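You operate a simulated robot arm through the tools that you are given. There is no shell and no other tool. Be economical: measure what you need, move in short steps, check, and stop when the job is done.

You are at the controls of a simulated robot arm. One attempt, no reset.

JOB
Dry the wet number pad in the spot dryer for the time on the card.
Fine: hood shut, hands and what they hold out, while the lamp is on; hood open at the end.

The check looks at the end state, three seconds after you hand in, the way a careful person would. Anything else that was tipped, shoved, dropped, spilled or broken makes it a failure.

ROBOT AND FRAMES
A 6-joint arm with a two-finger parallel gripper, fixed in place. Base frame: the origin is at the foot of the arm, x ahead of it, y to its left, z up. Lengths are in m, angles in rad, forces in N, time in s.
Its first joint turns from -1.152 to 1.152 rad. Payload 2.7 kg.
The TCP is the grasp point between the finger pads, 0.023 m short of the fingertips. In the tool frame z runs along the fingers and y along their closing line. Largest opening 0.094 m; finger width 0.038, thickness 0.01; the body of the gripper, 0.054 by 0.096 m, starts 0.039 m behind the TCP.
Orientation is told as [roll, pitch, yaw] about the base's x, y, z axes, in that order, counted from this pose: with the fingers straight down and closing along the base's y, the tool's x points along the base's -x, its y along +y and its z along -z.

CONTROLS
- The arm moves only by the tool jog_arm. Its argument "motion" is one flat list of numbers, 7 for each row, row after row: the shift along the base's x, y, z in units of 30 mm (1.0 is 30 mm), then the turn, a rotation vector about the base's x, y, z in units of 8 degrees (1.0 is 8 degrees), then the gripper command, from -1 (shut) to 1 (fully open), values between in proportion. In form: [tx, ty, tz, wx, wy, wz, grip, tx, ty, tz, wx, wy, wz, grip, ...]. A call has 1 to 10 rows; each row shifts and turns the commanded pose from where the row before left it. A call with a number of a shift or a turn outside -1 to 1 is refused whole. Each row takes 0.2 s and may step no farther than 0.05 m and 0.15 rad from the row before; otherwise, or with a gripper value out of range, the whole call is refused. A pose out of reach is approached as far as the arm can. The call stops where the force on the tool passes 60 N (or 10 N more than at its start, if that is more) or the arm is blocked; 0.2 s more then pass. Each finger travels about 0.045 m/s and halts on what it meets, pressing with about 23 N; the grip force reading is that of the motor and also rises with nothing between the fingers. The clock runs only during rows and for 0.2 s after the last one: add rows that do not move to give the fingers time. It gives the time, the measured TCP pose, the force on the tool (base axes), the opening and the grip force at its end, in the units of the frame above (readings bear some noise).
- Cameras (640 x 400 px; columns grow to the right, rows downward): "scene" is fixed at [0.0909, -0.4385, 1.3833]; the picture's right is [0.75, -0.66, 0.00], its down [-0.46, -0.53, -0.71] and it looks along [0.47, 0.53, -0.70] (base axes); focal length 214 px, centre (320, 200). "wrist" rides on the gripper at [0.086, 0.016, -0.075] in the tool frame; the picture's right is [-0.18, 0.98, 0.00], its down [-0.58, -0.11, -0.81] and it looks along [-0.79, -0.15, 0.59] (tool axes); focal length 243 px, centre (320, 200).
- grab_frame(camera): a new picture of that camera. The clock stands still meanwhile.
- point_at(camera, pixels): there is no depth. For up to 12 entries [column, row, z] of the newest picture of that camera ("zoom" is the newest enlarged one), the place [x, y] in the base frame at which the ray of that pixel passes the height z, good to about 0.003 m, but the place of the scene camera against the robot may be out by one fixed shift of up to 0.025 m in any direction. The clock stands still meanwhile.
- inspect(camera, box): a new picture of the part [left, top, right, bottom] of that camera's present view, enlarged. The clock stands still meanwhile.
- hand_in(): hands the job in; it is judged then, once.

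Keep the steps short. Do not move on a guess: measure, check each grasp and each placing, and mend mistakes. In all there are 80 turns and 38 pictures (those below and enlarged ones count). Leave the gripper open and the arm clear of the work at the hand-in unless told otherwise, and finish with a single line.

The tools are called after "Request:" by a JSON object that holds its "op" and its "data". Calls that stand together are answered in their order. jog_arm: Moves the arm, as the interface text tells. Its arguments: {"type":"object","properties":{"motion":{"type":"array","items":{"type":"number"}}},"required":["motion"]} The other tools are called the same way: grab_frame (camera) takes a picture; point_at (camera, pixels) gives the place at which the rays of pixels pass given heights; inspect (camera, box) takes an enlarged picture of a part of a camera's view; hand_in () hands the job in.

At the start:

```text
clock: 0.0
tool_pos: [0.4402, 0.1083, 1.2036]
tool_rot: [0.001, -0.001, 0.001]
wrist_force: [0.3, -0.7, 1.1]
grip_width: 0.0939
grip_force: 0.1
```

scene: 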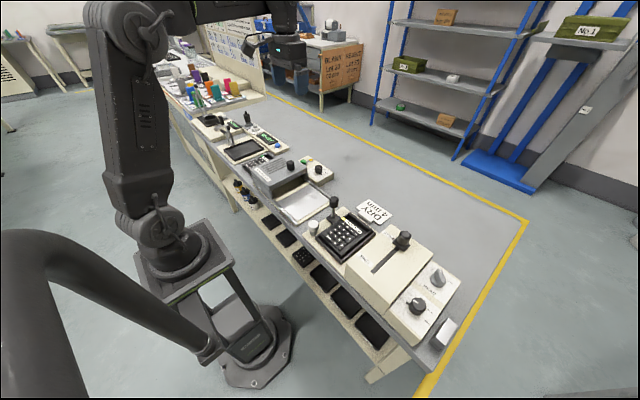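
wrist: 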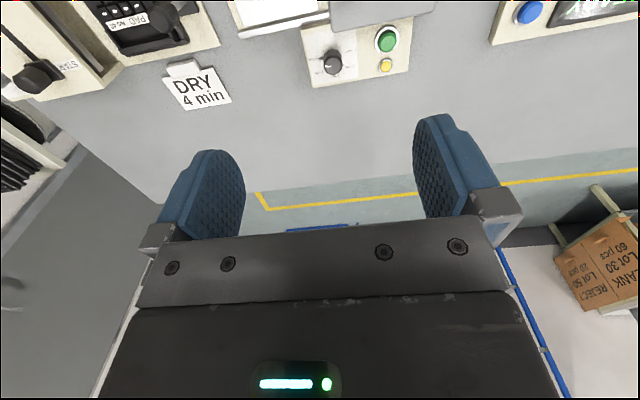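

The card reads "DRY 4 min". I'll look closer at the stations before moving.

Request:
{"op": "inspect", "data": {"camera": "scene", "box": [280, 180, 480, 360]}}

Request:
{"op": "inspect", "data": {"camera": "scene", "box": [190, 100, 350, 220]}}

Request:
{"op": "inspect", "data": {"camera": "wrist", "box": [0, 0, 440, 130]}}

```text
2.22 times, centred on (380, 270) of scene
```

zoom: 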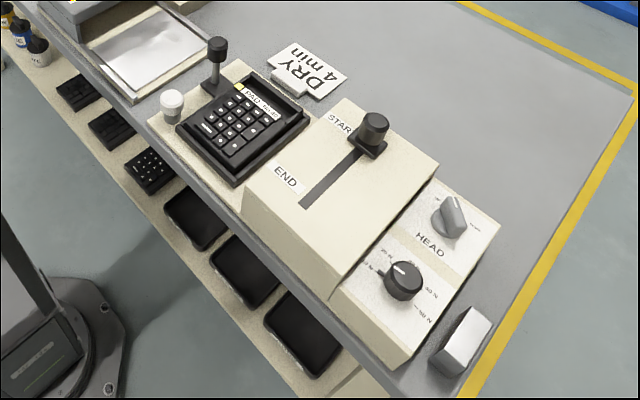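

```text
3.33 times, centred on (270, 160) of scene
```

zoom: 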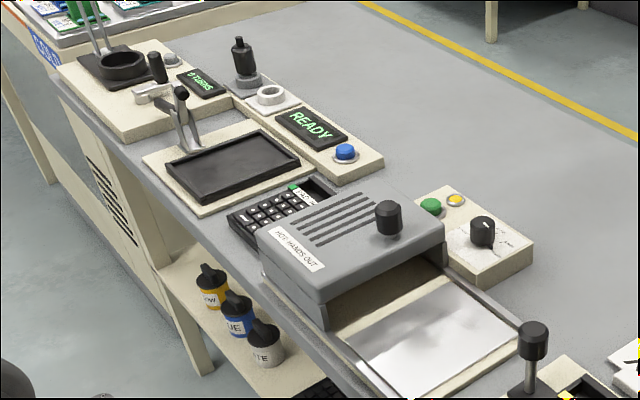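

```text
1.45 times, centred on (220, 65) of wrist
```

zoom: 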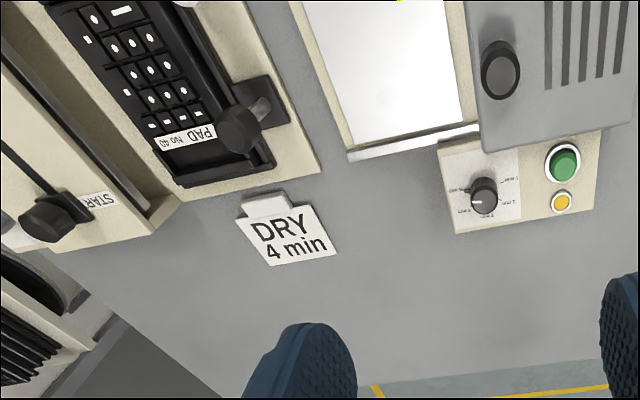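

Next I'll measure dryer features in this last wrist zoom (roughly, bench heights): card, dial, button, lamp, knob. Then I'll move for a better view.

Request:
{"op": "point_at", "data": {"camera": "zoom", "pixels": [[484, 195, 0.4], [564, 160, 0.4], [561, 201, 0.4], [500, 65, 0.46], [350, 158, 0.37], [478, 125, 0.37], [455, 230, 0.36], [290, 240, 0.37], [238, 128, 0.45], [480, 150, 0.44]]}}

Request:
{"op": "jog_arm", "data": {"motion": [-1, 0, 0, 0, 0, 0, 1, -1, 0, 0, 0, 0, 0, 1, -1, 0, 0, 0, 0, 0, 1, -1, 0, 0, 0, 0, 0, 1, -1, 0, 0, 0, 0, 0, 1]}}

Request:
{"op": "grab_frame", "data": {"camera": "wrist"}}

```text
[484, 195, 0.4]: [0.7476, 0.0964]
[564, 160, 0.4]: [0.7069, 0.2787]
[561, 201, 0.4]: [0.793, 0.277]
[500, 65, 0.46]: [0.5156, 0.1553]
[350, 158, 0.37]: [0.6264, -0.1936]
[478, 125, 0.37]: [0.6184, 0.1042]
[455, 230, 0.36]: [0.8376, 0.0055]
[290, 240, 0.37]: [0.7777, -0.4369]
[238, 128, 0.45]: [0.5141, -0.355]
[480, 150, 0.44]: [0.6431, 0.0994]
```

```text
clock: 1.2
tool_pos: [0.289, 0.1055, 1.204]
tool_rot: [-0.001, 0.001, 0.0]
wrist_force: [0.3, 0.1, 0.4]
grip_width: 0.0938
grip_force: 0.1
```

```text
32 pictures are left
```

wrist: 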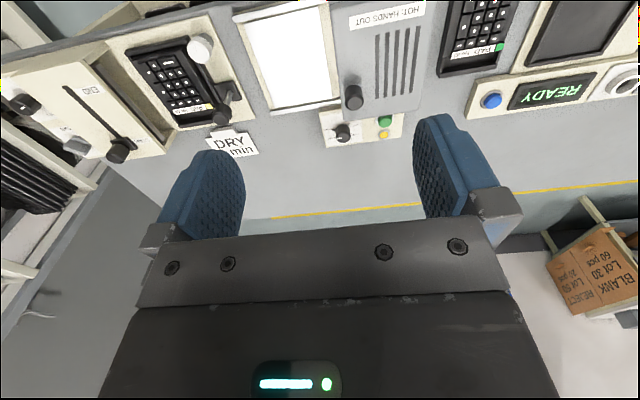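

The rays from both wrist views and the scene view cross near z≈0.8, not 0.36 — the prompt's height doesn't seem to match, so I'll keep triangulating. Zooming on the present wrist view to read things.

Request:
{"op": "inspect", "data": {"camera": "wrist", "box": [220, 0, 440, 150]}}

Request:
{"op": "inspect", "data": {"camera": "wrist", "box": [400, 0, 640, 150]}}

Request:
{"op": "inspect", "data": {"camera": "wrist", "box": [80, 20, 280, 170]}}

```text
2.67 times, centred on (330, 75) of wrist
```

zoom: 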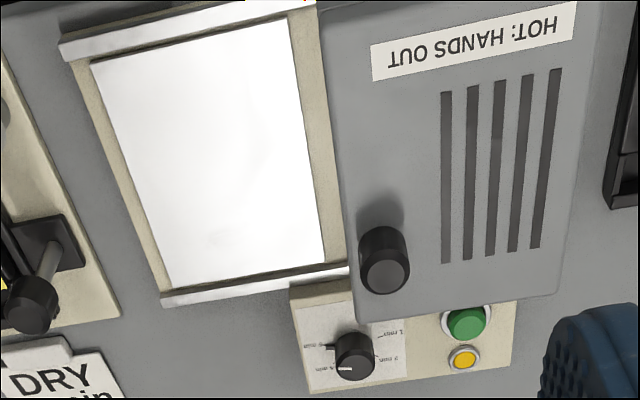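

```text
2.67 times, centred on (520, 75) of wrist
```

zoom: 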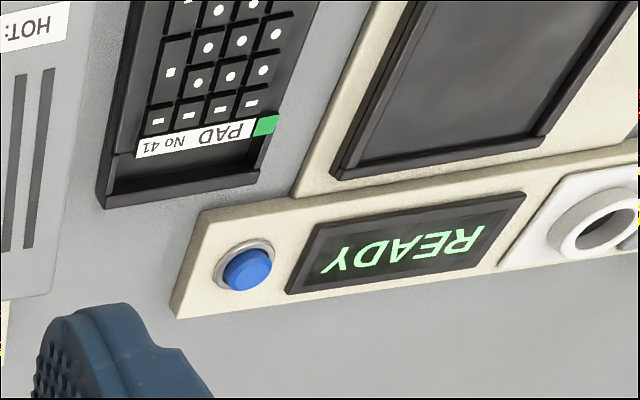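

```text
2.67 times, centred on (180, 95) of wrist
```

zoom: 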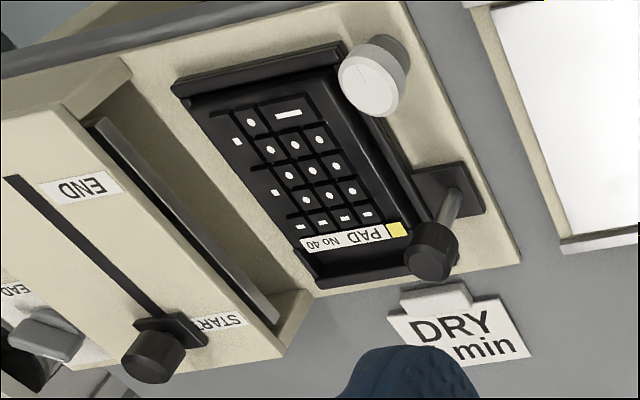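

Bed is exposed and the hood sits to its left on rails (dial currently not at a clear setting). Two pads stand out: No 40 (yellow tag, in the fixture) and No 41 (green tag). I need a closer look to tell which is wet. Moving lower and right toward No 40, keeping well above everything.

Request:
{"op": "jog_arm", "data": {"motion": [0, -1, -0.5, 0, 0, 0, 1, 0, -1, -0.5, 0, 0, 0, 1, 0, -1, -0.5, 0, 0, 0, 1, 0, -1, -0.5, 0, 0, 0, 1, 0, -1, -0.5, 0, 0, 0, 1, 0, -1, -0.5, 0, 0, 0, 1, 0, -1, 0, 0, 0, 0, 1, 0, -1, 0, 0, 0, 0, 1]}}

Request:
{"op": "grab_frame", "data": {"camera": "wrist"}}

```text
clock: 3.0
tool_pos: [0.2908, -0.1324, 1.1126]
tool_rot: [0.001, 0.001, 0.002]
wrist_force: [0.1, -0.7, 1.1]
grip_width: 0.094
grip_force: 0.0
```

```text
28 pictures are left
```

wrist: 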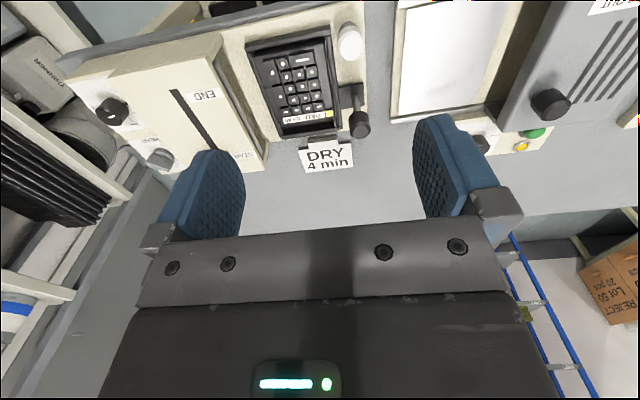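

Triangulating the card gives about (0.587, -0.176, 0.78): the bench is at z≈0.77 for this setup. Zooming on pad 40.

Request:
{"op": "inspect", "data": {"camera": "wrist", "box": [235, 10, 375, 150]}}

```text
2.86 times, centred on (305, 80) of wrist
```

zoom: 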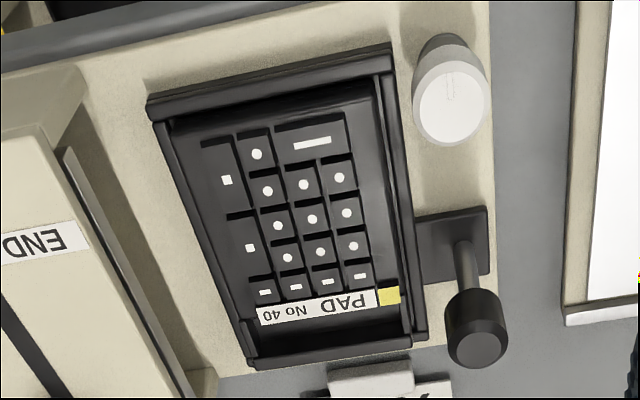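

Now left to view the dryer and pad 41 from the same height.

Request:
{"op": "jog_arm", "data": {"motion": [-0.5, 1, 0, 0, 0, 0, 1, -0.5, 1, 0, 0, 0, 0, 1, 0, 1, 0, 0, 0, 0, 1, 0, 1, 0, 0, 0, 0, 1, 0, 1, 0, 0, 0, 0, 1, 0, 1, 0, 0, 0, 0, 1, 0, 1, 0, 0, 0, 0, 1, 0, 1, 0, 0, 0, 0, 1, 0, 1, 0, 0, 0, 0, 1, 0, 1, 0, 0, 0, 0, 1]}}

Request:
{"op": "grab_frame", "data": {"camera": "wrist"}}

```text
clock: 5.2
tool_pos: [0.2619, 0.1695, 1.1149]
tool_rot: [-0.001, 0.001, 0.001]
wrist_force: [-0.2, -0.3, -0.1]
grip_width: 0.0939
grip_force: 0.0
```

```text
26 pictures are left
```

wrist: 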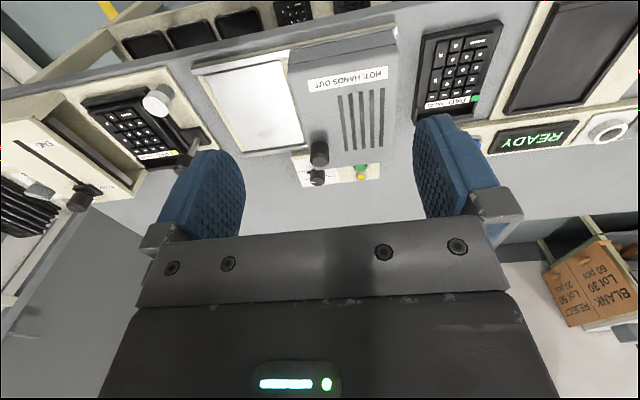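

Request:
{"op": "inspect", "data": {"camera": "wrist", "box": [400, 10, 520, 130]}}

Request:
{"op": "inspect", "data": {"camera": "wrist", "box": [180, 20, 410, 200]}}

```text
3.33 times, centred on (460, 70) of wrist
```

zoom: 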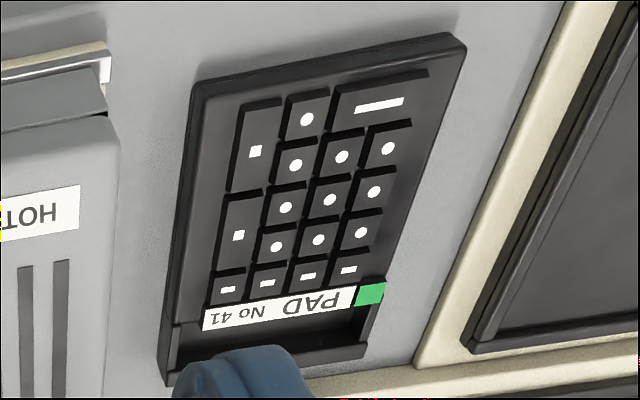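

```text
2.22 times, centred on (295, 110) of wrist
```

zoom: 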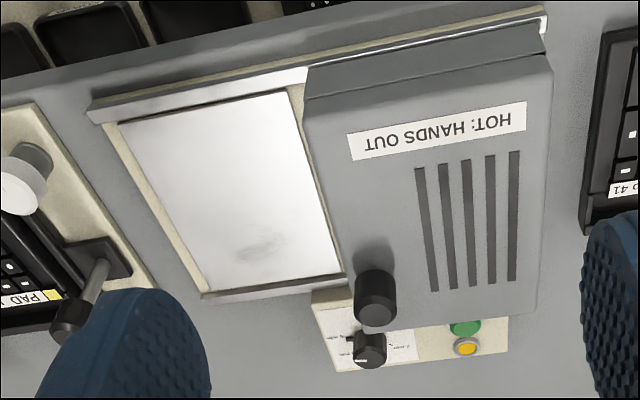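

No obvious wetness sign yet. Zooming from the scene camera on each pad.

Request:
{"op": "inspect", "data": {"camera": "scene", "box": [305, 190, 400, 265]}}

Request:
{"op": "inspect", "data": {"camera": "scene", "box": [225, 130, 345, 205]}}

```text
5.33 times, centred on (352, 228) of scene
```

zoom: 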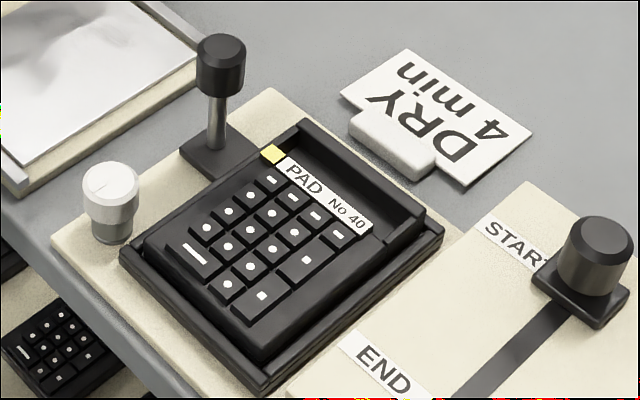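

```text
5.33 times, centred on (285, 168) of scene
```

zoom: 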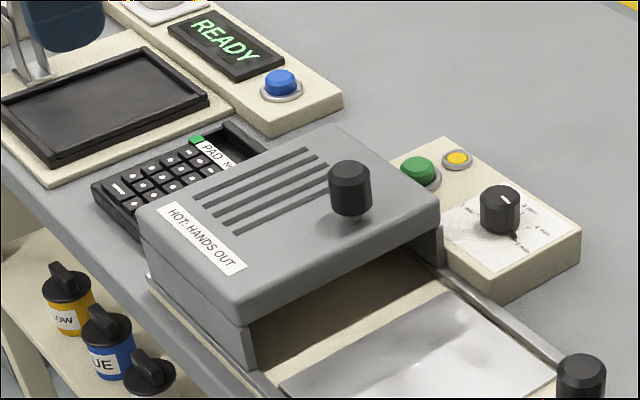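

Moving closer to pad 41 for an equivalent close view.

Request:
{"op": "jog_arm", "data": {"motion": [-0.7, 1, -0.6, 0, 0, 0, 1, -0.7, 1, -0.6, 0, 0, 0, 1, -0.7, 1, -0.6, 0, 0, 0, 1, 0, 1, -0.6, 0, 0, 0, 1, 0, 0, 0, 0, 0, 0, 1]}}

Request:
{"op": "grab_frame", "data": {"camera": "wrist"}}

```text
clock: 6.4
tool_pos: [0.1966, 0.2883, 1.0415]
tool_rot: [-0.001, 0.0, 0.0]
wrist_force: [-0.9, -0.3, -0.3]
grip_width: 0.0941
grip_force: 0.1
```

```text
21 pictures are left
```

wrist: 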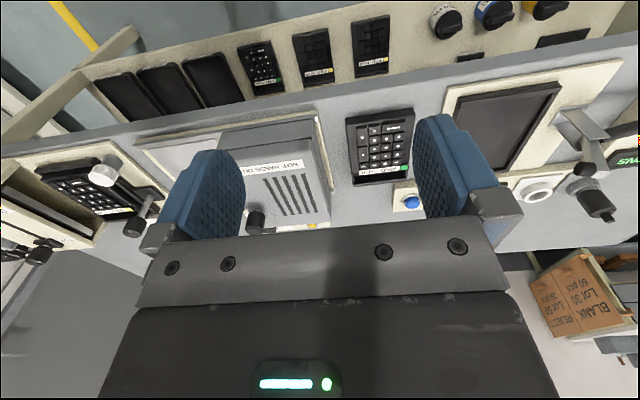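

Request:
{"op": "inspect", "data": {"camera": "wrist", "box": [335, 95, 425, 190]}}

Request:
{"op": "inspect", "data": {"camera": "wrist", "box": [80, 0, 600, 130]}}

```text
4.21 times, centred on (380, 142) of wrist
```

zoom: 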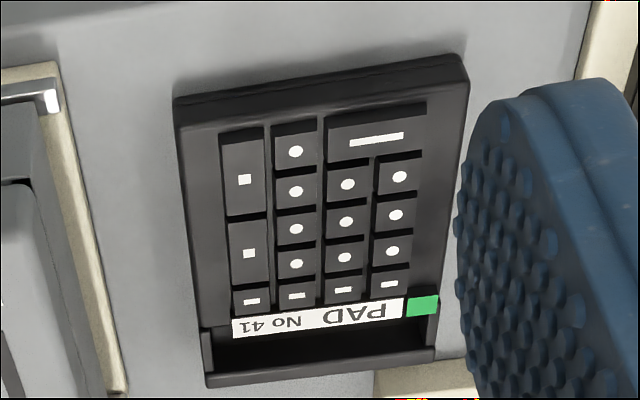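

```text
1.23 times, centred on (340, 65) of wrist
```

zoom: 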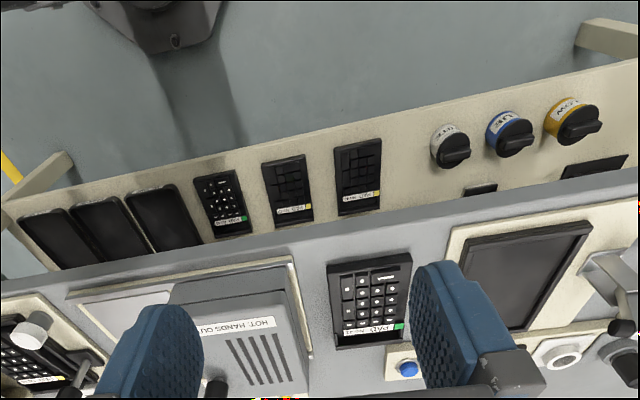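

Request:
{"op": "inspect", "data": {"camera": "wrist", "box": [225, 10, 405, 110]}}

Request:
{"op": "jog_arm", "data": {"motion": [0, -1, 0.3, 0, 0, 0, 1, 0, -1, 0.3, 0, 0, 0, 1, 0, -1, 0.2, 0, 0, 0, 1, 0, -1, 0, 0, 0, 0, 1, 0, -1, 0, 0, 0, 0, 1, 0, -1, 0, 0, 0, 0, 1, 0, -1, 0, 0, 0, 0, 1, 0, -1, 0, 0, 0, 0, 1, 0, -1, 0, 0, 0, 0, 1, 0, -1, 0, 0, 0, 0, 1]}}

Request:
{"op": "jog_arm", "data": {"motion": [0, -1, 0, 0, 0, 0, 1, 0, -1, 0, 0, 0, 0, 1, 0, -1, -0.4, 0, 0, 0, 1, 0, -1, -0.4, 0, 0, 0, 1, 0, -1, 0, 0, 0, 0, 1, 0, 0, 0, 0, 0, 0, 1]}}

Request:
{"op": "grab_frame", "data": {"camera": "wrist"}}

```text
3.56 times, centred on (315, 60) of wrist
```

zoom: 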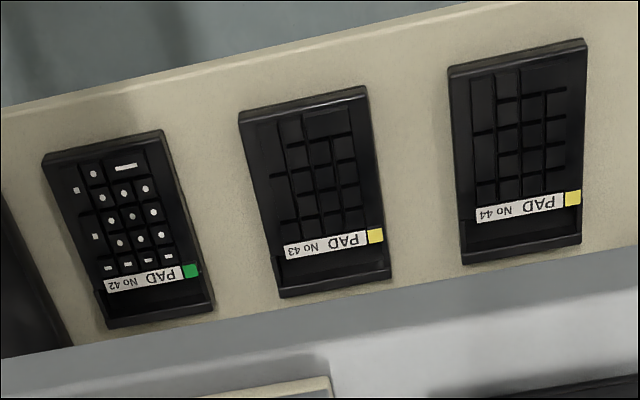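

```text
clock: 8.6
tool_pos: [0.1986, -0.0129, 1.0671]
tool_rot: [0.0, -0.001, 0.002]
wrist_force: [-0.6, 0.6, 0.0]
grip_width: 0.094
grip_force: 0.0
```

```text
clock: 10.0
tool_pos: [0.1991, -0.1631, 1.0421]
tool_rot: [-0.001, -0.002, -0.001]
wrist_force: [-0.5, 0.4, -0.6]
grip_width: 0.0942
grip_force: 0.1
```

```text
17 pictures are left
```

wrist: 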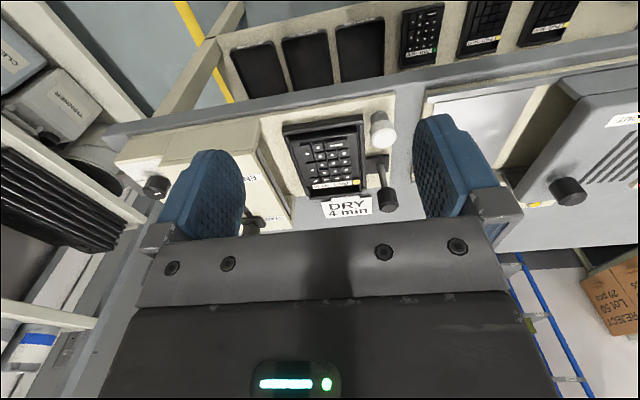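

Unprinted 43/44 carry yellow tags; printed 41/42 carry green; pad 40 is printed, yellow-tagged, still in the nest with the DRY card beside it → pad 40 is the wet one. Close look for grasping and gloss.

Request:
{"op": "inspect", "data": {"camera": "wrist", "box": [270, 80, 420, 230]}}

```text
2.67 times, centred on (345, 155) of wrist
```

zoom: 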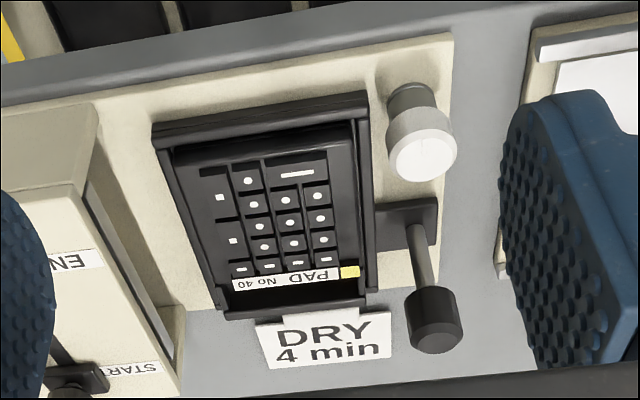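

Request:
{"op": "point_at", "data": {"camera": "zoom", "pixels": [[349, 272, 0.8], [349, 272, 0.85], [235, 284, 0.85], [175, 150, 0.85], [353, 122, 0.85], [327, 163, 0.85], [434, 300, 0.9], [420, 160, 0.88], [388, 354, 0.8], [265, 366, 0.8], [200, 300, 0.82], [448, 40, 0.81]]}}

Request:
{"op": "point_at", "data": {"camera": "wrist", "pixels": [[346, 207, 0.75], [346, 207, 0.8]]}}

```text
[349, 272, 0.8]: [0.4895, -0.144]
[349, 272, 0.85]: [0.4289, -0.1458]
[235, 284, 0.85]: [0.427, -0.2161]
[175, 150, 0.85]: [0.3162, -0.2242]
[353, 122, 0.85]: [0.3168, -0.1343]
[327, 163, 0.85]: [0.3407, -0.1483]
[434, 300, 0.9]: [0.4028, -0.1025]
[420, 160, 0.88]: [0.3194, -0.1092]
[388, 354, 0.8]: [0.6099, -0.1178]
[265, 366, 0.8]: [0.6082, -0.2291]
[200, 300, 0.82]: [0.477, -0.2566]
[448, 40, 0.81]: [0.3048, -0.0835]
```

```text
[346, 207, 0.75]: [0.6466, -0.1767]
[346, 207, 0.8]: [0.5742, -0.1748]
```

I'll tilt the tool so the wrist camera looks more steeply down on the nest and lever, staying above z≈0.95 at the fingertips.

Request:
{"op": "jog_arm", "data": {"motion": [0.8, 0.05, 0, 0, 1, 0, 1, 0.8, 0.05, 0, 0, 1, 0, 1, 0.7, 0.05, -0.6, 0, 1, 0, 1, 0.5, 0.05, -0.8, 0, 1, 0, 1, 0, 0, -0.8, 0, 0, 0, 1, 0, 0, 0, 0, 0, 0, 1]}}

Request:
{"op": "inspect", "data": {"camera": "wrist", "box": [220, 40, 470, 240]}}

```text
clock: 11.4
tool_pos: [0.2815, -0.1567, 0.9767]
tool_rot: [0.0, 0.558, -0.001]
wrist_force: [0.4, 0.2, 0.6]
grip_width: 0.0939
grip_force: 0.0
```

```text
2.00 times, centred on (345, 140) of wrist
```

zoom: 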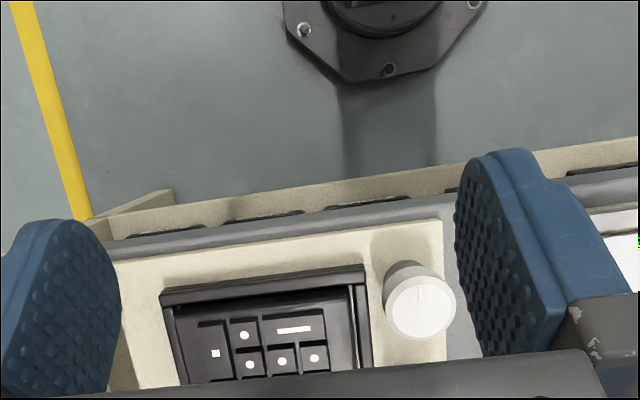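

The gripper body hides the pad; I'll go up 40 mm and forward 120 mm so the pad falls into the upper part of the view.

Request:
{"op": "jog_arm", "data": {"motion": [0, 0, 0.9, 0, 0, 0, 1, 0.9, 0, 0.5, 0, 0, 0, 1, 1, 0, 0, 0, 0, 0, 1, 1, 0, 0, 0, 0, 0, 1, 1, 0, 0, 0, 0, 0, 1, 0, 0, 0, 0, 0, 0, 1]}}

Request:
{"op": "inspect", "data": {"camera": "wrist", "box": [240, 50, 440, 230]}}

```text
clock: 12.8
tool_pos: [0.399, -0.1558, 1.0163]
tool_rot: [0.0, 0.559, 0.0]
wrist_force: [-0.2, 0.4, -0.5]
grip_width: 0.0939
grip_force: 0.1
```

```text
2.22 times, centred on (340, 140) of wrist
```

zoom: 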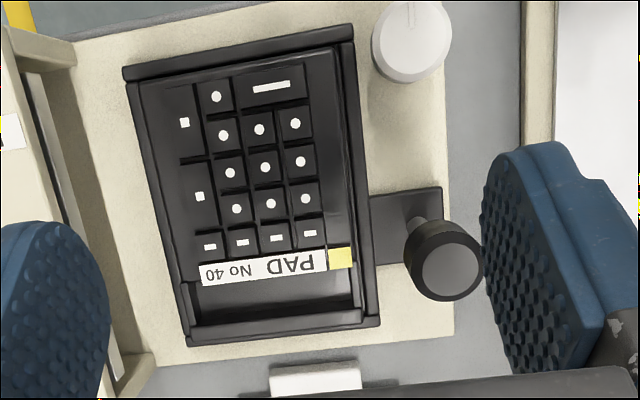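

Request:
{"op": "point_at", "data": {"camera": "zoom", "pixels": [[340, 257, 0.8], [340, 257, 0.85], [140, 83, 0.85], [335, 50, 0.85], [360, 318, 0.85], [190, 342, 0.85], [124, 72, 0.85], [352, 28, 0.85], [379, 322, 0.85], [450, 270, 0.9], [450, 335, 0.8], [368, 388, 0.8]]}}

Request:
{"op": "point_at", "data": {"camera": "zoom", "pixels": [[412, 40, 0.88], [412, 40, 0.83], [450, 270, 0.85], [420, 222, 0.82], [200, 272, 0.85], [300, 205, 0.85], [272, 372, 0.8], [188, 325, 0.84], [360, 308, 0.84]]}}

```text
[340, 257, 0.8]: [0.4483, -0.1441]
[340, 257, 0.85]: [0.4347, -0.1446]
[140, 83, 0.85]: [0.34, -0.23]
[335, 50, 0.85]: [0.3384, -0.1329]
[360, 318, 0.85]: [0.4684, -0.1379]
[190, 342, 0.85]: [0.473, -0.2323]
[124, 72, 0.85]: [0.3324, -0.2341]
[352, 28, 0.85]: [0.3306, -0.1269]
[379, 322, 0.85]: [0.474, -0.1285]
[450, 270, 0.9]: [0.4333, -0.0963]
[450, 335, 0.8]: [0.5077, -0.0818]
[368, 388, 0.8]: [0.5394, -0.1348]
```

```text
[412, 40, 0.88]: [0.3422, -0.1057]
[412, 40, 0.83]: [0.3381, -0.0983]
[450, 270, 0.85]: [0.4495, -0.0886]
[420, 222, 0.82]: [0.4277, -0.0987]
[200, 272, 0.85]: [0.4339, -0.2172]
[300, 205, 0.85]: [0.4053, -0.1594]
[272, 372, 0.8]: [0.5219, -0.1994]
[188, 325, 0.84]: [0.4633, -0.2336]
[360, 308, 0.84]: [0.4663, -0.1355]
```

Pad 40 is ≈0.095 wide, too wide for a side grasp, but has a pocket with an end bar at its far end — probably the handle. Zooming on it and on the lever.

Request:
{"op": "inspect", "data": {"camera": "wrist", "box": [270, 145, 380, 215]}}

Request:
{"op": "inspect", "data": {"camera": "scene", "box": [315, 195, 375, 240]}}

```text
5.71 times, centred on (325, 180) of wrist
```

zoom: 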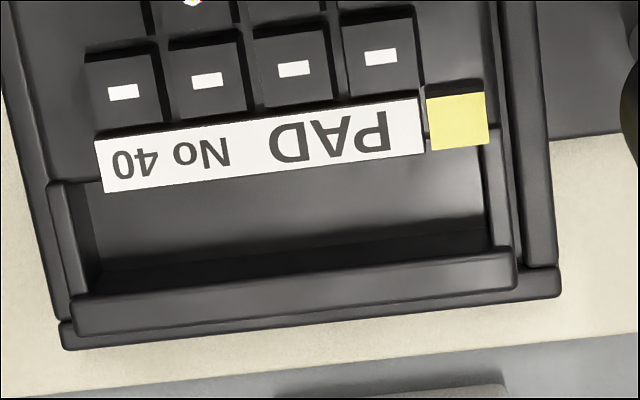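

```text
8.89 times, centred on (345, 218) of scene
```

zoom: 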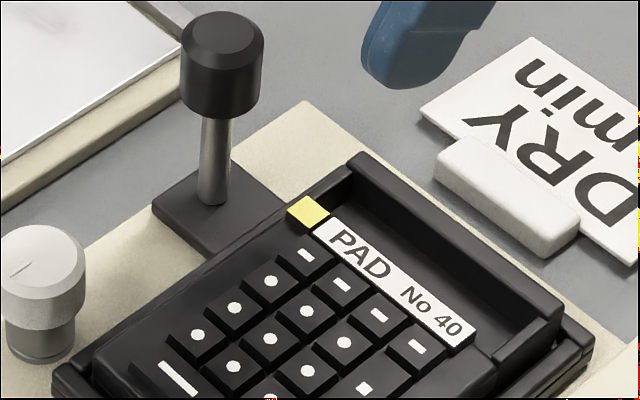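

The pad has a raised end bar (handle) above the nest's low end wall: I'll grip that bar with the fingers closing along x. First level the tool and yaw it -90° at this safe height.

Request:
{"op": "jog_arm", "data": {"motion": [0, 0, 0, 0, -1, 0, 1, 0, 0, 0, 0, -1, 0, 1, 0, 0, 0, 0, -1, 0, 1, 0, 0, 0, 0, -1, 0, 1, 0, 0, 0, 0, 0, -1, 1, 0, 0, 0, 0, 0, -1, 1, 0, 0, 0, 0, 0, -1, 1, 0, 0, 0, 0, 0, -1, 1, 0, 0, 0, 0, 0, -1, 1]}}

Request:
{"op": "jog_arm", "data": {"motion": [0, 0, 0, 0, 0, -1, 1, 0, 0, 0, 0, 0, -1, 1, 0, 0, 0, 0, 0, -1, 1, 0, 0, 0, 0, 0, -1, 1, 0, 0, 0, 0, 0, -1, 1, 0, 0, 0, 0, 0, -1, 1, 0, 0, 0, 0, 0, -0.25, 1, 0, 0, 0, 0, 0, 0, 1]}}

```text
clock: 14.8
tool_pos: [0.3994, -0.1563, 1.0173]
tool_rot: [-0.001, 0.001, -0.699]
wrist_force: [0.0, -0.9, -0.5]
grip_width: 0.0939
grip_force: 0.0
```

```text
clock: 16.6
tool_pos: [0.3981, -0.1556, 1.0181]
tool_rot: [0.0, -0.002, -1.569]
wrist_force: [-0.5, 0.1, 0.4]
grip_width: 0.094
grip_force: 0.0
```

Now closing to about 18 mm opening, moving over the bar (x≈0.4695, y≈-0.184), still with tips ≈25 mm above the label, then check.

Request:
{"op": "jog_arm", "data": {"motion": [0.6, -0.25, 0, 0, 0, 0, -0.617, 0.6, -0.25, 0, 0, 0, 0, -0.617, 0.6, -0.25, 0, 0, 0, 0, -0.617, 0.58, -0.2, 0, 0, 0, 0, -0.617, 0, 0, -1, 0, 0, 0, -0.617, 0, 0, -1, 0, 0, 0, -0.617, 0, 0, -1, 0, 0, 0, -0.617, 0, 0, -0.8, 0, 0, 0, -0.617, 0, 0, 0, 0, 0, 0, -0.617]}}

Request:
{"op": "inspect", "data": {"camera": "wrist", "box": [220, 80, 420, 260]}}

```text
clock: 18.6
tool_pos: [0.4713, -0.1842, 0.903]
tool_rot: [0.0, -0.002, -1.571]
wrist_force: [0.3, -0.4, 0.2]
grip_width: 0.018
grip_force: 0.1
```

```text
2.22 times, centred on (320, 170) of wrist
```

zoom: 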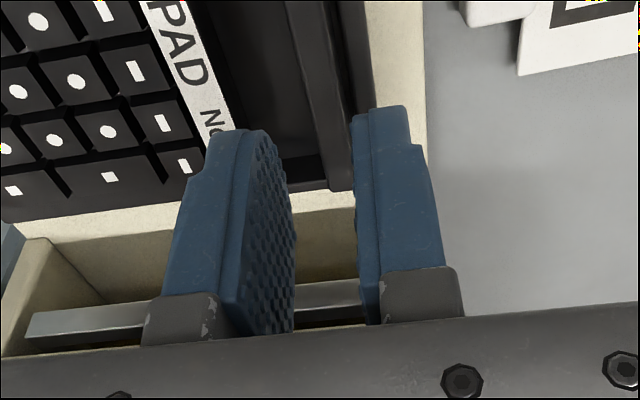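

Request:
{"op": "point_at", "data": {"camera": "zoom", "pixels": [[295, 60, 0.845], [310, 60, 0.845], [335, 60, 0.845], [365, 60, 0.845], [212, 60, 0.845], [180, 10, 0.845], [305, 100, 0.845], [347, 100, 0.845], [330, 185, 0.845], [400, 105, 0.79]]}}

Request:
{"op": "inspect", "data": {"camera": "wrist", "box": [280, 60, 380, 170]}}

```text
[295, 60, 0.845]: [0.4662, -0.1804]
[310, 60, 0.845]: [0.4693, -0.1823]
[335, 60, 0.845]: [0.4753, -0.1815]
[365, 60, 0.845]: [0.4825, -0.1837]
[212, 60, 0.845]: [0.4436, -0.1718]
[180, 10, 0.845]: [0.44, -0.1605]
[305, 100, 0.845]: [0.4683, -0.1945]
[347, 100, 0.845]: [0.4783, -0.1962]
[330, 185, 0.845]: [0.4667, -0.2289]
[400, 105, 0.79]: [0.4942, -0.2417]
```

```text
3.64 times, centred on (330, 115) of wrist
```

zoom: 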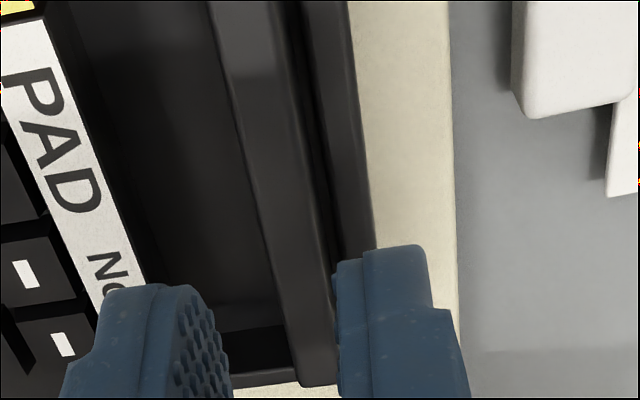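

Bar spans x≈0.466–0.4745 at z 0.845, centred on my TCP; label edge clear by ~9 mm. Descending in small steps, watching force.

Request:
{"op": "jog_arm", "data": {"motion": [0, 0, -0.3, 0, 0, 0, -0.617, 0, 0, -0.3, 0, 0, 0, -0.617, 0, 0, -0.3, 0, 0, 0, -0.617, 0, 0, -0.15, 0, 0, 0, -0.617, 0, 0, 0, 0, 0, 0, -0.617]}}

Request:
{"op": "jog_arm", "data": {"motion": [0, 0, -0.1, 0, 0, 0, -0.617, 0, 0, -0.1, 0, 0, 0, -0.617, 0, 0, 0, 0, 0, 0, -0.617]}}

Request:
{"op": "inspect", "data": {"camera": "wrist", "box": [260, 80, 400, 200]}}

```text
clock: 19.8
tool_pos: [0.4712, -0.1845, 0.8721]
tool_rot: [-0.002, 0.0, -1.572]
wrist_force: [0.1, -0.5, 0.8]
grip_width: 0.018
grip_force: 0.1
```

```text
clock: 20.6
tool_pos: [0.471, -0.1841, 0.8679]
tool_rot: [0.001, 0.0, -1.569]
wrist_force: [-1.3, 0.7, 0.7]
grip_width: 0.018
grip_force: 0.0
```

```text
3.33 times, centred on (330, 140) of wrist
```

zoom: 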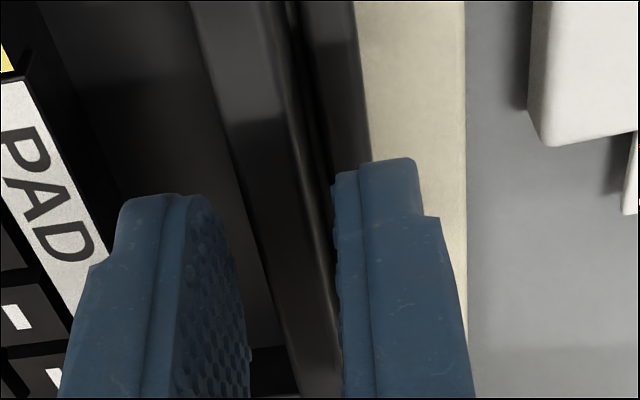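

Aligned: inner finger over the pocket, outer one just outside the bar. Continuing down in 3 mm steps. About 9 pictures remain, so I'll save them.

Request:
{"op": "jog_arm", "data": {"motion": [0, 0, -0.1, 0, 0, 0, -0.617, 0, 0, 0, 0, 0, 0, -0.617]}}

Request:
{"op": "jog_arm", "data": {"motion": [0, 0, -0.1, 0, 0, 0, -0.617, 0, 0, 0, 0, 0, 0, -0.617]}}

Request:
{"op": "jog_arm", "data": {"motion": [0, 0, -0.1, 0, 0, 0, -0.617, 0, 0, 0, 0, 0, 0, -0.617]}}

```text
clock: 21.2
tool_pos: [0.4695, -0.1849, 0.8636]
tool_rot: [0.001, -0.001, -1.569]
wrist_force: [-0.5, -0.4, 0.5]
grip_width: 0.0181
grip_force: 0.0
```

```text
clock: 21.8
tool_pos: [0.471, -0.1848, 0.8603]
tool_rot: [0.0, -0.001, -1.571]
wrist_force: [-1.3, 0.8, -0.1]
grip_width: 0.0181
grip_force: 0.1
```

```text
clock: 22.4
tool_pos: [0.4704, -0.1848, 0.8575]
tool_rot: [0.001, 0.001, -1.571]
wrist_force: [0.3, -0.6, 0.2]
grip_width: 0.018
grip_force: 0.1
```

Request:
{"op": "jog_arm", "data": {"motion": [0, 0, -0.1, 0, 0, 0, -0.617, 0, 0, 0, 0, 0, 0, -0.617]}}

Request:
{"op": "jog_arm", "data": {"motion": [0, 0, -0.08, 0, 0, 0, -0.617, 0, 0, 0, 0, 0, 0, -0.617]}}

Request:
{"op": "jog_arm", "data": {"motion": [0, 0, 0, 0, 0, 0, -1, 0, 0, 0, 0, 0, 0, -1, 0, 0, 0, 0, 0, 0, -1]}}

```text
clock: 23.0
tool_pos: [0.47, -0.1846, 0.8558]
tool_rot: [0.0, 0.001, -1.573]
wrist_force: [0.9, -0.9, -0.1]
grip_width: 0.018
grip_force: 0.0
```

```text
clock: 23.6
tool_pos: [0.4697, -0.1847, 0.8532]
tool_rot: [0.0, 0.001, -1.572]
wrist_force: [-0.3, -0.8, 0.3]
grip_width: 0.018
grip_force: 0.2
```

```text
clock: 24.4
tool_pos: [0.4703, -0.185, 0.8523]
tool_rot: [-0.001, 0.001, -1.57]
wrist_force: [-0.4, 0.7, -0.4]
grip_width: 0.0095
grip_force: 23.2
```

Gripped: 9.5 mm opening at 23 N — the bar. Lifting gently a few millimetres to see whether it's clamped.

Request:
{"op": "jog_arm", "data": {"motion": [0, 0, 0.1, 0, 0, 0, -1, 0, 0, 0.1, 0, 0, 0, -1, 0, 0, 0, 0, 0, 0, -1]}}

Request:
{"op": "jog_arm", "data": {"motion": [0, 0, 0.2, 0, 0, 0, -1, 0, 0, 0.2, 0, 0, 0, -1, 0, 0, 0.2, 0, 0, 0, -1, 0, 0, 0.3, 0, 0, 0, -1, 0, 0, 0, 0, 0, 0, -1]}}

Request:
{"op": "inspect", "data": {"camera": "scene", "box": [260, 150, 420, 270]}}

```text
clock: 25.2
tool_pos: [0.4701, -0.1845, 0.8578]
tool_rot: [-0.001, -0.001, -1.571]
wrist_force: [-0.8, -1.2, -2.7]
grip_width: 0.0097
grip_force: 22.9
```

```text
clock: 26.4
tool_pos: [0.4703, -0.1847, 0.885]
tool_rot: [0.0, 0.001, -1.571]
wrist_force: [0.2, 0.2, -1.2]
grip_width: 0.0098
grip_force: 23.1
```

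```text
3.33 times, centred on (340, 210) of scene
```

zoom: 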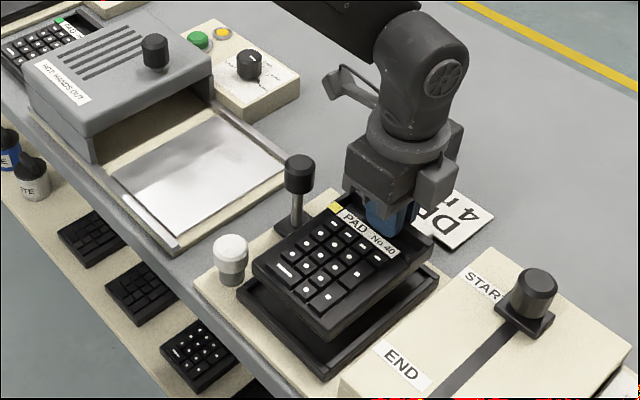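

Pad 40 lifts free and level. Measuring the bed plate and nest in the same scene picture (relative offset matters).

Request:
{"op": "point_at", "data": {"camera": "zoom", "pixels": [[110, 183, 0.81], [175, 243, 0.81], [286, 168, 0.81], [214, 112, 0.81], [240, 290, 0.825], [322, 378, 0.815], [437, 285, 0.825], [185, 240, 0.81], [300, 160, 0.89], [154, 38, 0.93], [248, 52, 0.83], [200, 36, 0.83]]}}

Request:
{"op": "jog_arm", "data": {"motion": [0, 0, 1, 0, 0, 0, -1, 0, 0, 1, 0, 0, 0, -1, 0, 0, 1, 0, 0, 0, -1, 0, 0, 0.4, 0, 0, 0, -1, 0, 0, 0, 0, 0, 0, -1]}}

```text
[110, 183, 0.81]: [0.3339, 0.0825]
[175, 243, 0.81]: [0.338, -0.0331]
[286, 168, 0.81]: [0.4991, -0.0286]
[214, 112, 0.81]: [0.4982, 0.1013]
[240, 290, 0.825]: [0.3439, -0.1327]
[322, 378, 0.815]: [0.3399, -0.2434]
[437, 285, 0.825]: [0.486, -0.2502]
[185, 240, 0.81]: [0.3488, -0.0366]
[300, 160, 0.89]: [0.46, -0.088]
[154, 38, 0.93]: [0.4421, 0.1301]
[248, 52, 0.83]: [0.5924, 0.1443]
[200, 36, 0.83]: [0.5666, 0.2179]
```

```text
clock: 27.6
tool_pos: [0.4692, -0.1854, 0.9871]
tool_rot: [0.0, 0.001, -1.571]
wrist_force: [0.4, -0.4, -0.7]
grip_width: 0.0091
grip_force: 22.8
```

Bed centre ≈ (0.405, 0.027) after correcting the scene shift; pad centre is 0.064 behind the TCP, so only y needs to change. Moving left 0.21 m at height.

Request:
{"op": "jog_arm", "data": {"motion": [0, 0.9, 0, 0, 0, 0, -1, 0, 0.9, 0, 0, 0, 0, -1, 0, 0.9, 0, 0, 0, 0, -1, 0, 0.9, 0, 0, 0, 0, -1, 0, 0.9, 0, 0, 0, 0, -1, 0, 0.9, 0, 0, 0, 0, -1, 0, 0.9, 0, 0, 0, 0, -1, 0, 0.72, 0, 0, 0, 0, -1, 0, 0, 0, 0, 0, 0, -1]}}

Request:
{"op": "jog_arm", "data": {"motion": [0, 0, -0.7, 0, 0, 0, -1, 0, 0, -0.7, 0, 0, 0, -1, 0, 0, -0.7, 0, 0, 0, -1, 0, 0, -0.7, 0, 0, 0, -1, 0, 0, 0, 0, 0, 0, -1]}}

Request:
{"op": "inspect", "data": {"camera": "scene", "box": [250, 130, 370, 230]}}

```text
clock: 29.6
tool_pos: [0.4701, 0.0264, 0.9873]
tool_rot: [0.0, 0.001, -1.57]
wrist_force: [0.9, -1.1, -1.2]
grip_width: 0.0098
grip_force: 22.7
```

```text
clock: 30.8
tool_pos: [0.4702, 0.0257, 0.9025]
tool_rot: [0.001, 0.0, -1.571]
wrist_force: [-0.6, 0.0, -1.3]
grip_width: 0.0097
grip_force: 22.9
```

```text
4.00 times, centred on (310, 180) of scene
```

zoom: 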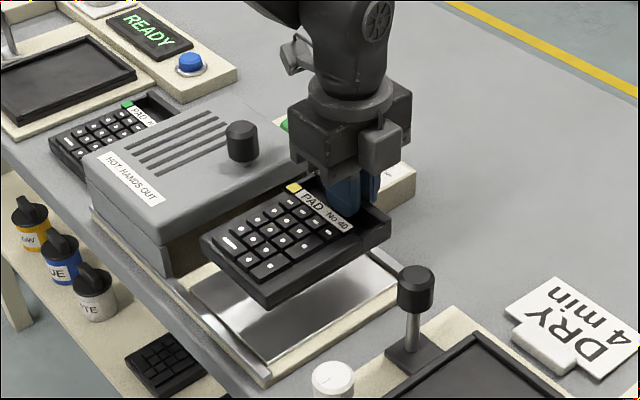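

Pad hangs over the plate, clear of the hood. Lowering in small steps with force checks.

Request:
{"op": "jog_arm", "data": {"motion": [0, 0, -0.3, 0, 0, 0, -1, 0, 0, -0.3, 0, 0, 0, -1, 0, 0, -0.2, 0, 0, 0, -1, 0, 0, -0.2, 0, 0, 0, -1, 0, 0, 0, 0, 0, 0, -1]}}

Request:
{"op": "jog_arm", "data": {"motion": [0, 0, -0.1, 0, 0, 0, -1, 0, 0, -0.1, 0, 0, 0, -1, 0, 0, 0, 0, 0, 0, -1]}}

Request:
{"op": "jog_arm", "data": {"motion": [0, 0, -0.1, 0, 0, 0, -1, 0, 0, 0, 0, 0, 0, -1]}}

```text
clock: 32.0
tool_pos: [0.4707, 0.0264, 0.8732]
tool_rot: [0.0, 0.0, -1.572]
wrist_force: [-0.3, -0.2, -0.5]
grip_width: 0.0095
grip_force: 23.3
```

```text
clock: 32.8
tool_pos: [0.4705, 0.026, 0.8664]
tool_rot: [0.001, 0.001, -1.572]
wrist_force: [0.3, 0.8, -1.1]
grip_width: 0.0094
grip_force: 23.0
```

```text
clock: 33.4
tool_pos: [0.4707, 0.0262, 0.8649]
tool_rot: [0.0, -0.001, -1.573]
wrist_force: [0.7, 0.1, -0.9]
grip_width: 0.0096
grip_force: 22.8
```

Request:
{"op": "jog_arm", "data": {"motion": [0, 0, -0.1, 0, 0, 0, -1, 0, 0, 0, 0, 0, 0, -1]}}

Request:
{"op": "jog_arm", "data": {"motion": [0, 0, -0.1, 0, 0, 0, -1, 0, 0, 0, 0, 0, 0, -1]}}

Request:
{"op": "jog_arm", "data": {"motion": [0, 0, -0.1, 0, 0, 0, -1, 0, 0, 0, 0, 0, 0, -1]}}

```text
clock: 34.0
tool_pos: [0.4707, 0.0261, 0.8614]
tool_rot: [0.0, 0.001, -1.57]
wrist_force: [-0.2, 0.0, -1.4]
grip_width: 0.0094
grip_force: 22.9
```

```text
clock: 34.6
tool_pos: [0.4716, 0.0269, 0.859]
tool_rot: [-0.001, -0.001, -1.571]
wrist_force: [0.7, 1.1, -1.6]
grip_width: 0.0097
grip_force: 23.4
```

```text
clock: 35.2
tool_pos: [0.4698, 0.0256, 0.8549]
tool_rot: [0.001, 0.001, -1.571]
wrist_force: [0.8, 0.3, -1.7]
grip_width: 0.0094
grip_force: 22.9
```

Request:
{"op": "jog_arm", "data": {"motion": [0, 0, -0.08, 0, 0, 0, -1, 0, 0, 0, 0, 0, 0, -1]}}

Request:
{"op": "jog_arm", "data": {"motion": [0, 0, -0.08, 0, 0, 0, -1, 0, 0, 0, 0, 0, 0, -1]}}

Request:
{"op": "jog_arm", "data": {"motion": [0, 0, -0.08, 0, 0, 0, -1, 0, 0, 0, 0, 0, 0, -1]}}

```text
clock: 35.8
tool_pos: [0.4716, 0.0263, 0.854]
tool_rot: [0.0, 0.001, -1.57]
wrist_force: [0.3, 0.8, -0.8]
grip_width: 0.0092
grip_force: 23.1
```

```text
clock: 36.4
tool_pos: [0.4695, 0.0254, 0.8502]
tool_rot: [-0.001, 0.002, -1.57]
wrist_force: [-0.5, 0.3, -1.5]
grip_width: 0.0097
grip_force: 22.2
```

```text
clock: 37.0
tool_pos: [0.4694, 0.0249, 0.8487]
tool_rot: [0.0, -0.001, -1.571]
wrist_force: [0.4, -0.7, -1.5]
grip_width: 0.0094
grip_force: 23.0
```

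Request:
{"op": "jog_arm", "data": {"motion": [0, 0, -0.08, 0, 0, 0, -1, 0, 0, 0, 0, 0, 0, -1]}}

Request:
{"op": "jog_arm", "data": {"motion": [0, 0, -0.08, 0, 0, 0, -1, 0, 0, 0, 0, 0, 0, -1]}}

Request:
{"op": "jog_arm", "data": {"motion": [0, 0, -0.08, 0, 0, 0, -1, 0, 0, 0, 0, 0, 0, -1]}}

```text
clock: 37.6
tool_pos: [0.4698, 0.0256, 0.8454]
tool_rot: [0.003, -0.001, -1.57]
wrist_force: [-2.9, -0.8, 8.4]
grip_width: 0.0092
grip_force: 22.5
```

```text
clock: 38.2
tool_pos: [0.4708, 0.0262, 0.845]
tool_rot: [0.004, -0.003, -1.571]
wrist_force: [-8.2, -3.7, 30.5]
grip_width: 0.0098
grip_force: 23.1
```

```text
clock: 38.8
tool_pos: [0.4719, 0.0261, 0.8458]
tool_rot: [0.007, -0.001, -1.57]
wrist_force: [-14.8, -4.0, 49.6]
grip_width: 0.0095
grip_force: 22.7
```

Contact at z≈0.845 — the pad is on the plate. Relieving the pressure, then releasing to the small opening.

Request:
{"op": "jog_arm", "data": {"motion": [0, 0, 0.16, 0, 0, 0, -1, 0, 0, 0, 0, 0, 0, -1]}}

Request:
{"op": "jog_arm", "data": {"motion": [0, 0, 0, 0, 0, 0, -0.64, 0, 0, 0, 0, 0, 0, -0.64, 0, 0, 0.3, 0, 0, 0, -0.64, 0, 0, 0.5, 0, 0, 0, -0.64, 0, 0, 1, 0, 0, 0, -0.64, 0, 0, 1, 0, 0, 0, -0.64, 0, 0, 1, 0, 0, 0, -0.64, 0, 0, 1, 0, 0, 0, -0.64]}}

Request:
{"op": "grab_frame", "data": {"camera": "wrist"}}

```text
clock: 39.4
tool_pos: [0.4699, 0.0271, 0.8453]
tool_rot: [0.001, -0.002, -1.57]
wrist_force: [1.9, 0.1, 6.4]
grip_width: 0.0096
grip_force: 23.5
```

```text
clock: 41.2
tool_pos: [0.47, 0.0261, 0.9903]
tool_rot: [-0.001, 0.0, -1.57]
wrist_force: [-0.1, 0.8, 0.4]
grip_width: 0.0171
grip_force: 0.1
```

```text
6 pictures are left
```

wrist: 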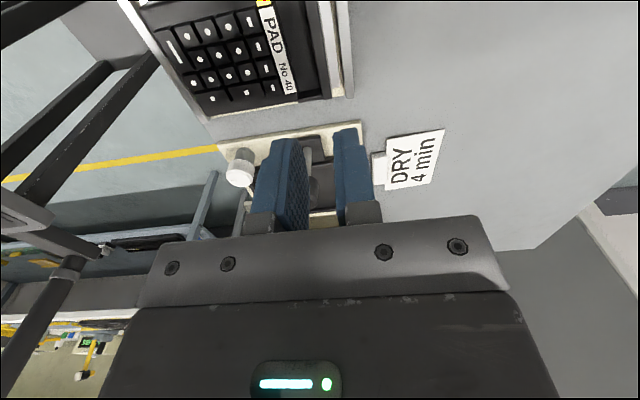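

Request:
{"op": "point_at", "data": {"camera": "wrist", "pixels": [[207, 115, 0.815], [322, 99, 0.84], [328, 98, 0.81], [352, 97, 0.82], [335, 20, 0.81], [350, 20, 0.82], [318, 20, 0.84], [150, 20, 0.82], [205, 115, 0.8], [335, 98, 0.8]]}}

Request:
{"op": "inspect", "data": {"camera": "wrist", "box": [140, 0, 370, 140]}}

```text
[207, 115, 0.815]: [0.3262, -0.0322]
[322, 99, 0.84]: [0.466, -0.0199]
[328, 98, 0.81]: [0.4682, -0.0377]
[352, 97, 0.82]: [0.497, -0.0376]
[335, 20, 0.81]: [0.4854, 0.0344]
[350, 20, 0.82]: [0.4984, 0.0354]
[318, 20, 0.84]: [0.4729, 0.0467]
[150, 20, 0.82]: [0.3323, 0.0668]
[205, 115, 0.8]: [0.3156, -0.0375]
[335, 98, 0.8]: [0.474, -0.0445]
```

```text
2.78 times, centred on (255, 70) of wrist
```

zoom: 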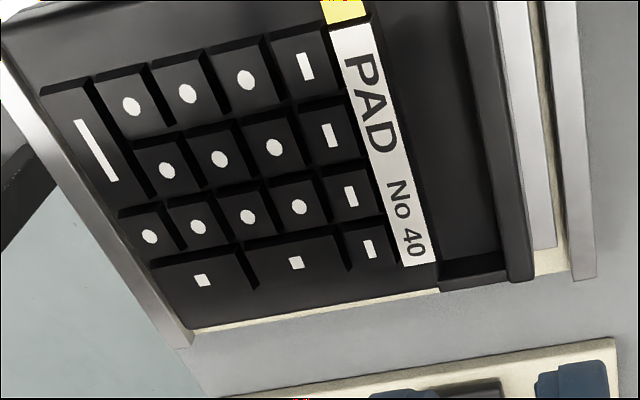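

Pad 40 lies inside the plate. Now rotating back to yaw 0 and moving out over the dial (≈0.57, 0.11), which also tests reach.

Request:
{"op": "jog_arm", "data": {"motion": [0, 0, 0, 0, 0, 1, 0, 0, 0, 0, 0, 0, 1, 0, 0, 0, 0, 0, 0, 1, 0, 0, 0, 0, 0, 0, 1, 0, 0, 0, 0, 0, 0, 1, 0, 0, 0, 0, 0, 0, 1, 0, 0, 0, 0, 0, 0, 1, 0, 0, 0, 0, 0, 0, 1, 0, 0, 0, 0, 0, 0, 1, 0.4, 0, 0, 0, 0, 0, 1, 0.4]}}

Request:
{"op": "jog_arm", "data": {"motion": [0, 0, 0, 0, 0, 1, 0.6, 0.8, 0.9, 0, 0, 0, 0.25, 0.6, 0.9, 0.9, 0, 0, 0, 0, 0.6, 0.9, 0.9, 0, 0, 0, 0, 0.6, 0.8, 0.1, 0, 0, 0, 0, 0.6, 0, 0, 0, 0, 0, 0, 0.6]}}

```text
clock: 43.4
tool_pos: [0.4708, 0.0255, 0.9902]
tool_rot: [-0.001, 0.0, -0.171]
wrist_force: [-0.8, -0.1, 0.1]
grip_width: 0.0658
grip_force: 0.0
```

```text
clock: 44.8
tool_pos: [0.5719, 0.1102, 0.9901]
tool_rot: [0.0, 0.001, -0.001]
wrist_force: [-0.6, -0.7, 0.8]
grip_width: 0.0753
grip_force: 0.1
```

Request:
{"op": "jog_arm", "data": {"motion": [0, 0, -0.9, 0, 0, 0, 0.6, 0, 0, -0.9, 0, 0, 0, 0.6, 0, 0, 0, 0, 0, 0, 0.6]}}

Request:
{"op": "inspect", "data": {"camera": "wrist", "box": [240, 0, 500, 160]}}

```text
clock: 45.6
tool_pos: [0.5717, 0.1102, 0.936]
tool_rot: [0.0, -0.001, 0.0]
wrist_force: [0.3, -0.1, 0.3]
grip_width: 0.0748
grip_force: 0.1
```

```text
2.46 times, centred on (370, 80) of wrist
```

zoom: 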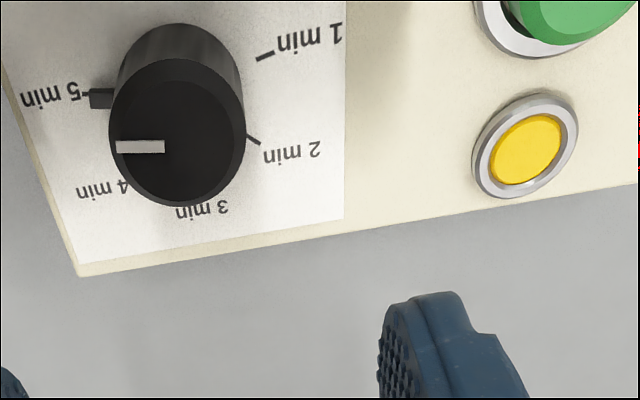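

Dial now points at 5 min; marks run 1→5 clockwise seen from above, so 4 needs one notch counter-clockwise (+z). Measuring the marks, dial and button.

Request:
{"op": "point_at", "data": {"camera": "zoom", "pixels": [[88, 95, 0.81], [124, 187, 0.81], [253, 140, 0.81], [264, 56, 0.81], [180, 135, 0.84], [180, 135, 0.82], [80, 275, 0.81], [575, 15, 0.83], [526, 150, 0.82], [117, 148, 0.84], [165, 146, 0.84], [246, 130, 0.84]]}}

```text
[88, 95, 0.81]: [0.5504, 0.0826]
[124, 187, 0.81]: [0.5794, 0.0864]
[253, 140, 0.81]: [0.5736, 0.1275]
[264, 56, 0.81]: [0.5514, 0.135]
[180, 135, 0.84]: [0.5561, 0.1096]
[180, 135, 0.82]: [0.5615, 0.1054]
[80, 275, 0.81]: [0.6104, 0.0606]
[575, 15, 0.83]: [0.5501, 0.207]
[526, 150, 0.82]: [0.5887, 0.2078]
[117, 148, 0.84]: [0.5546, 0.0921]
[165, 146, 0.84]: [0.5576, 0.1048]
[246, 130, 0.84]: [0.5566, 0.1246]
```

Dial centre ≈ (0.5575, 0.108), top ≈0.835, one notch ≈52°. I'll yaw to +45° first (keeps the camera away from the hood knob), centre, open 50 mm and descend around the knob.

Request:
{"op": "jog_arm", "data": {"motion": [-0.24, -0.03, 0, 0, 0, 1, 0.06, -0.24, -0.03, 0, 0, 0, 1, 0.06, 0, 0, 0, 0, 0, 1, 0.06, 0, 0, 0, 0, 0, 1, 0.06, 0, 0, 0, 0, 0, 1, 0.06, 0, 0, 0, 0, 0, 0.6, 0.06, 0, 0, -0.9, 0, 0, 0, 0.06, 0, 0, -0.9, 0, 0, 0, 0.06, 0, 0, 0, 0, 0, 0, 0.06]}}

Request:
{"op": "jog_arm", "data": {"motion": [0, 0, -0.3, 0, 0, 0, 0.06, 0, 0, -0.3, 0, 0, 0, 0.06, 0, 0, -0.3, 0, 0, 0, 0.06, 0, 0, -0.2, 0, 0, 0, 0.06, 0, 0, 0, 0, 0, 0, 0.06]}}

```text
clock: 47.6
tool_pos: [0.5592, 0.1069, 0.8867]
tool_rot: [-0.005, -0.004, 0.784]
wrist_force: [-19.6, -10.3, 54.2]
grip_width: 0.0529
grip_force: 3.3
```

```text
clock: 47.9
tool_pos: [0.56, 0.1065, 0.8883]
tool_rot: [-0.006, -0.006, 0.784]
wrist_force: [-3.5, 0.8, 6.0]
grip_width: 0.051
grip_force: 0.6
stopped in row 1: the force on the tool passed its limit (the readings are from after the stop); the commanded pose is now the measured one
```

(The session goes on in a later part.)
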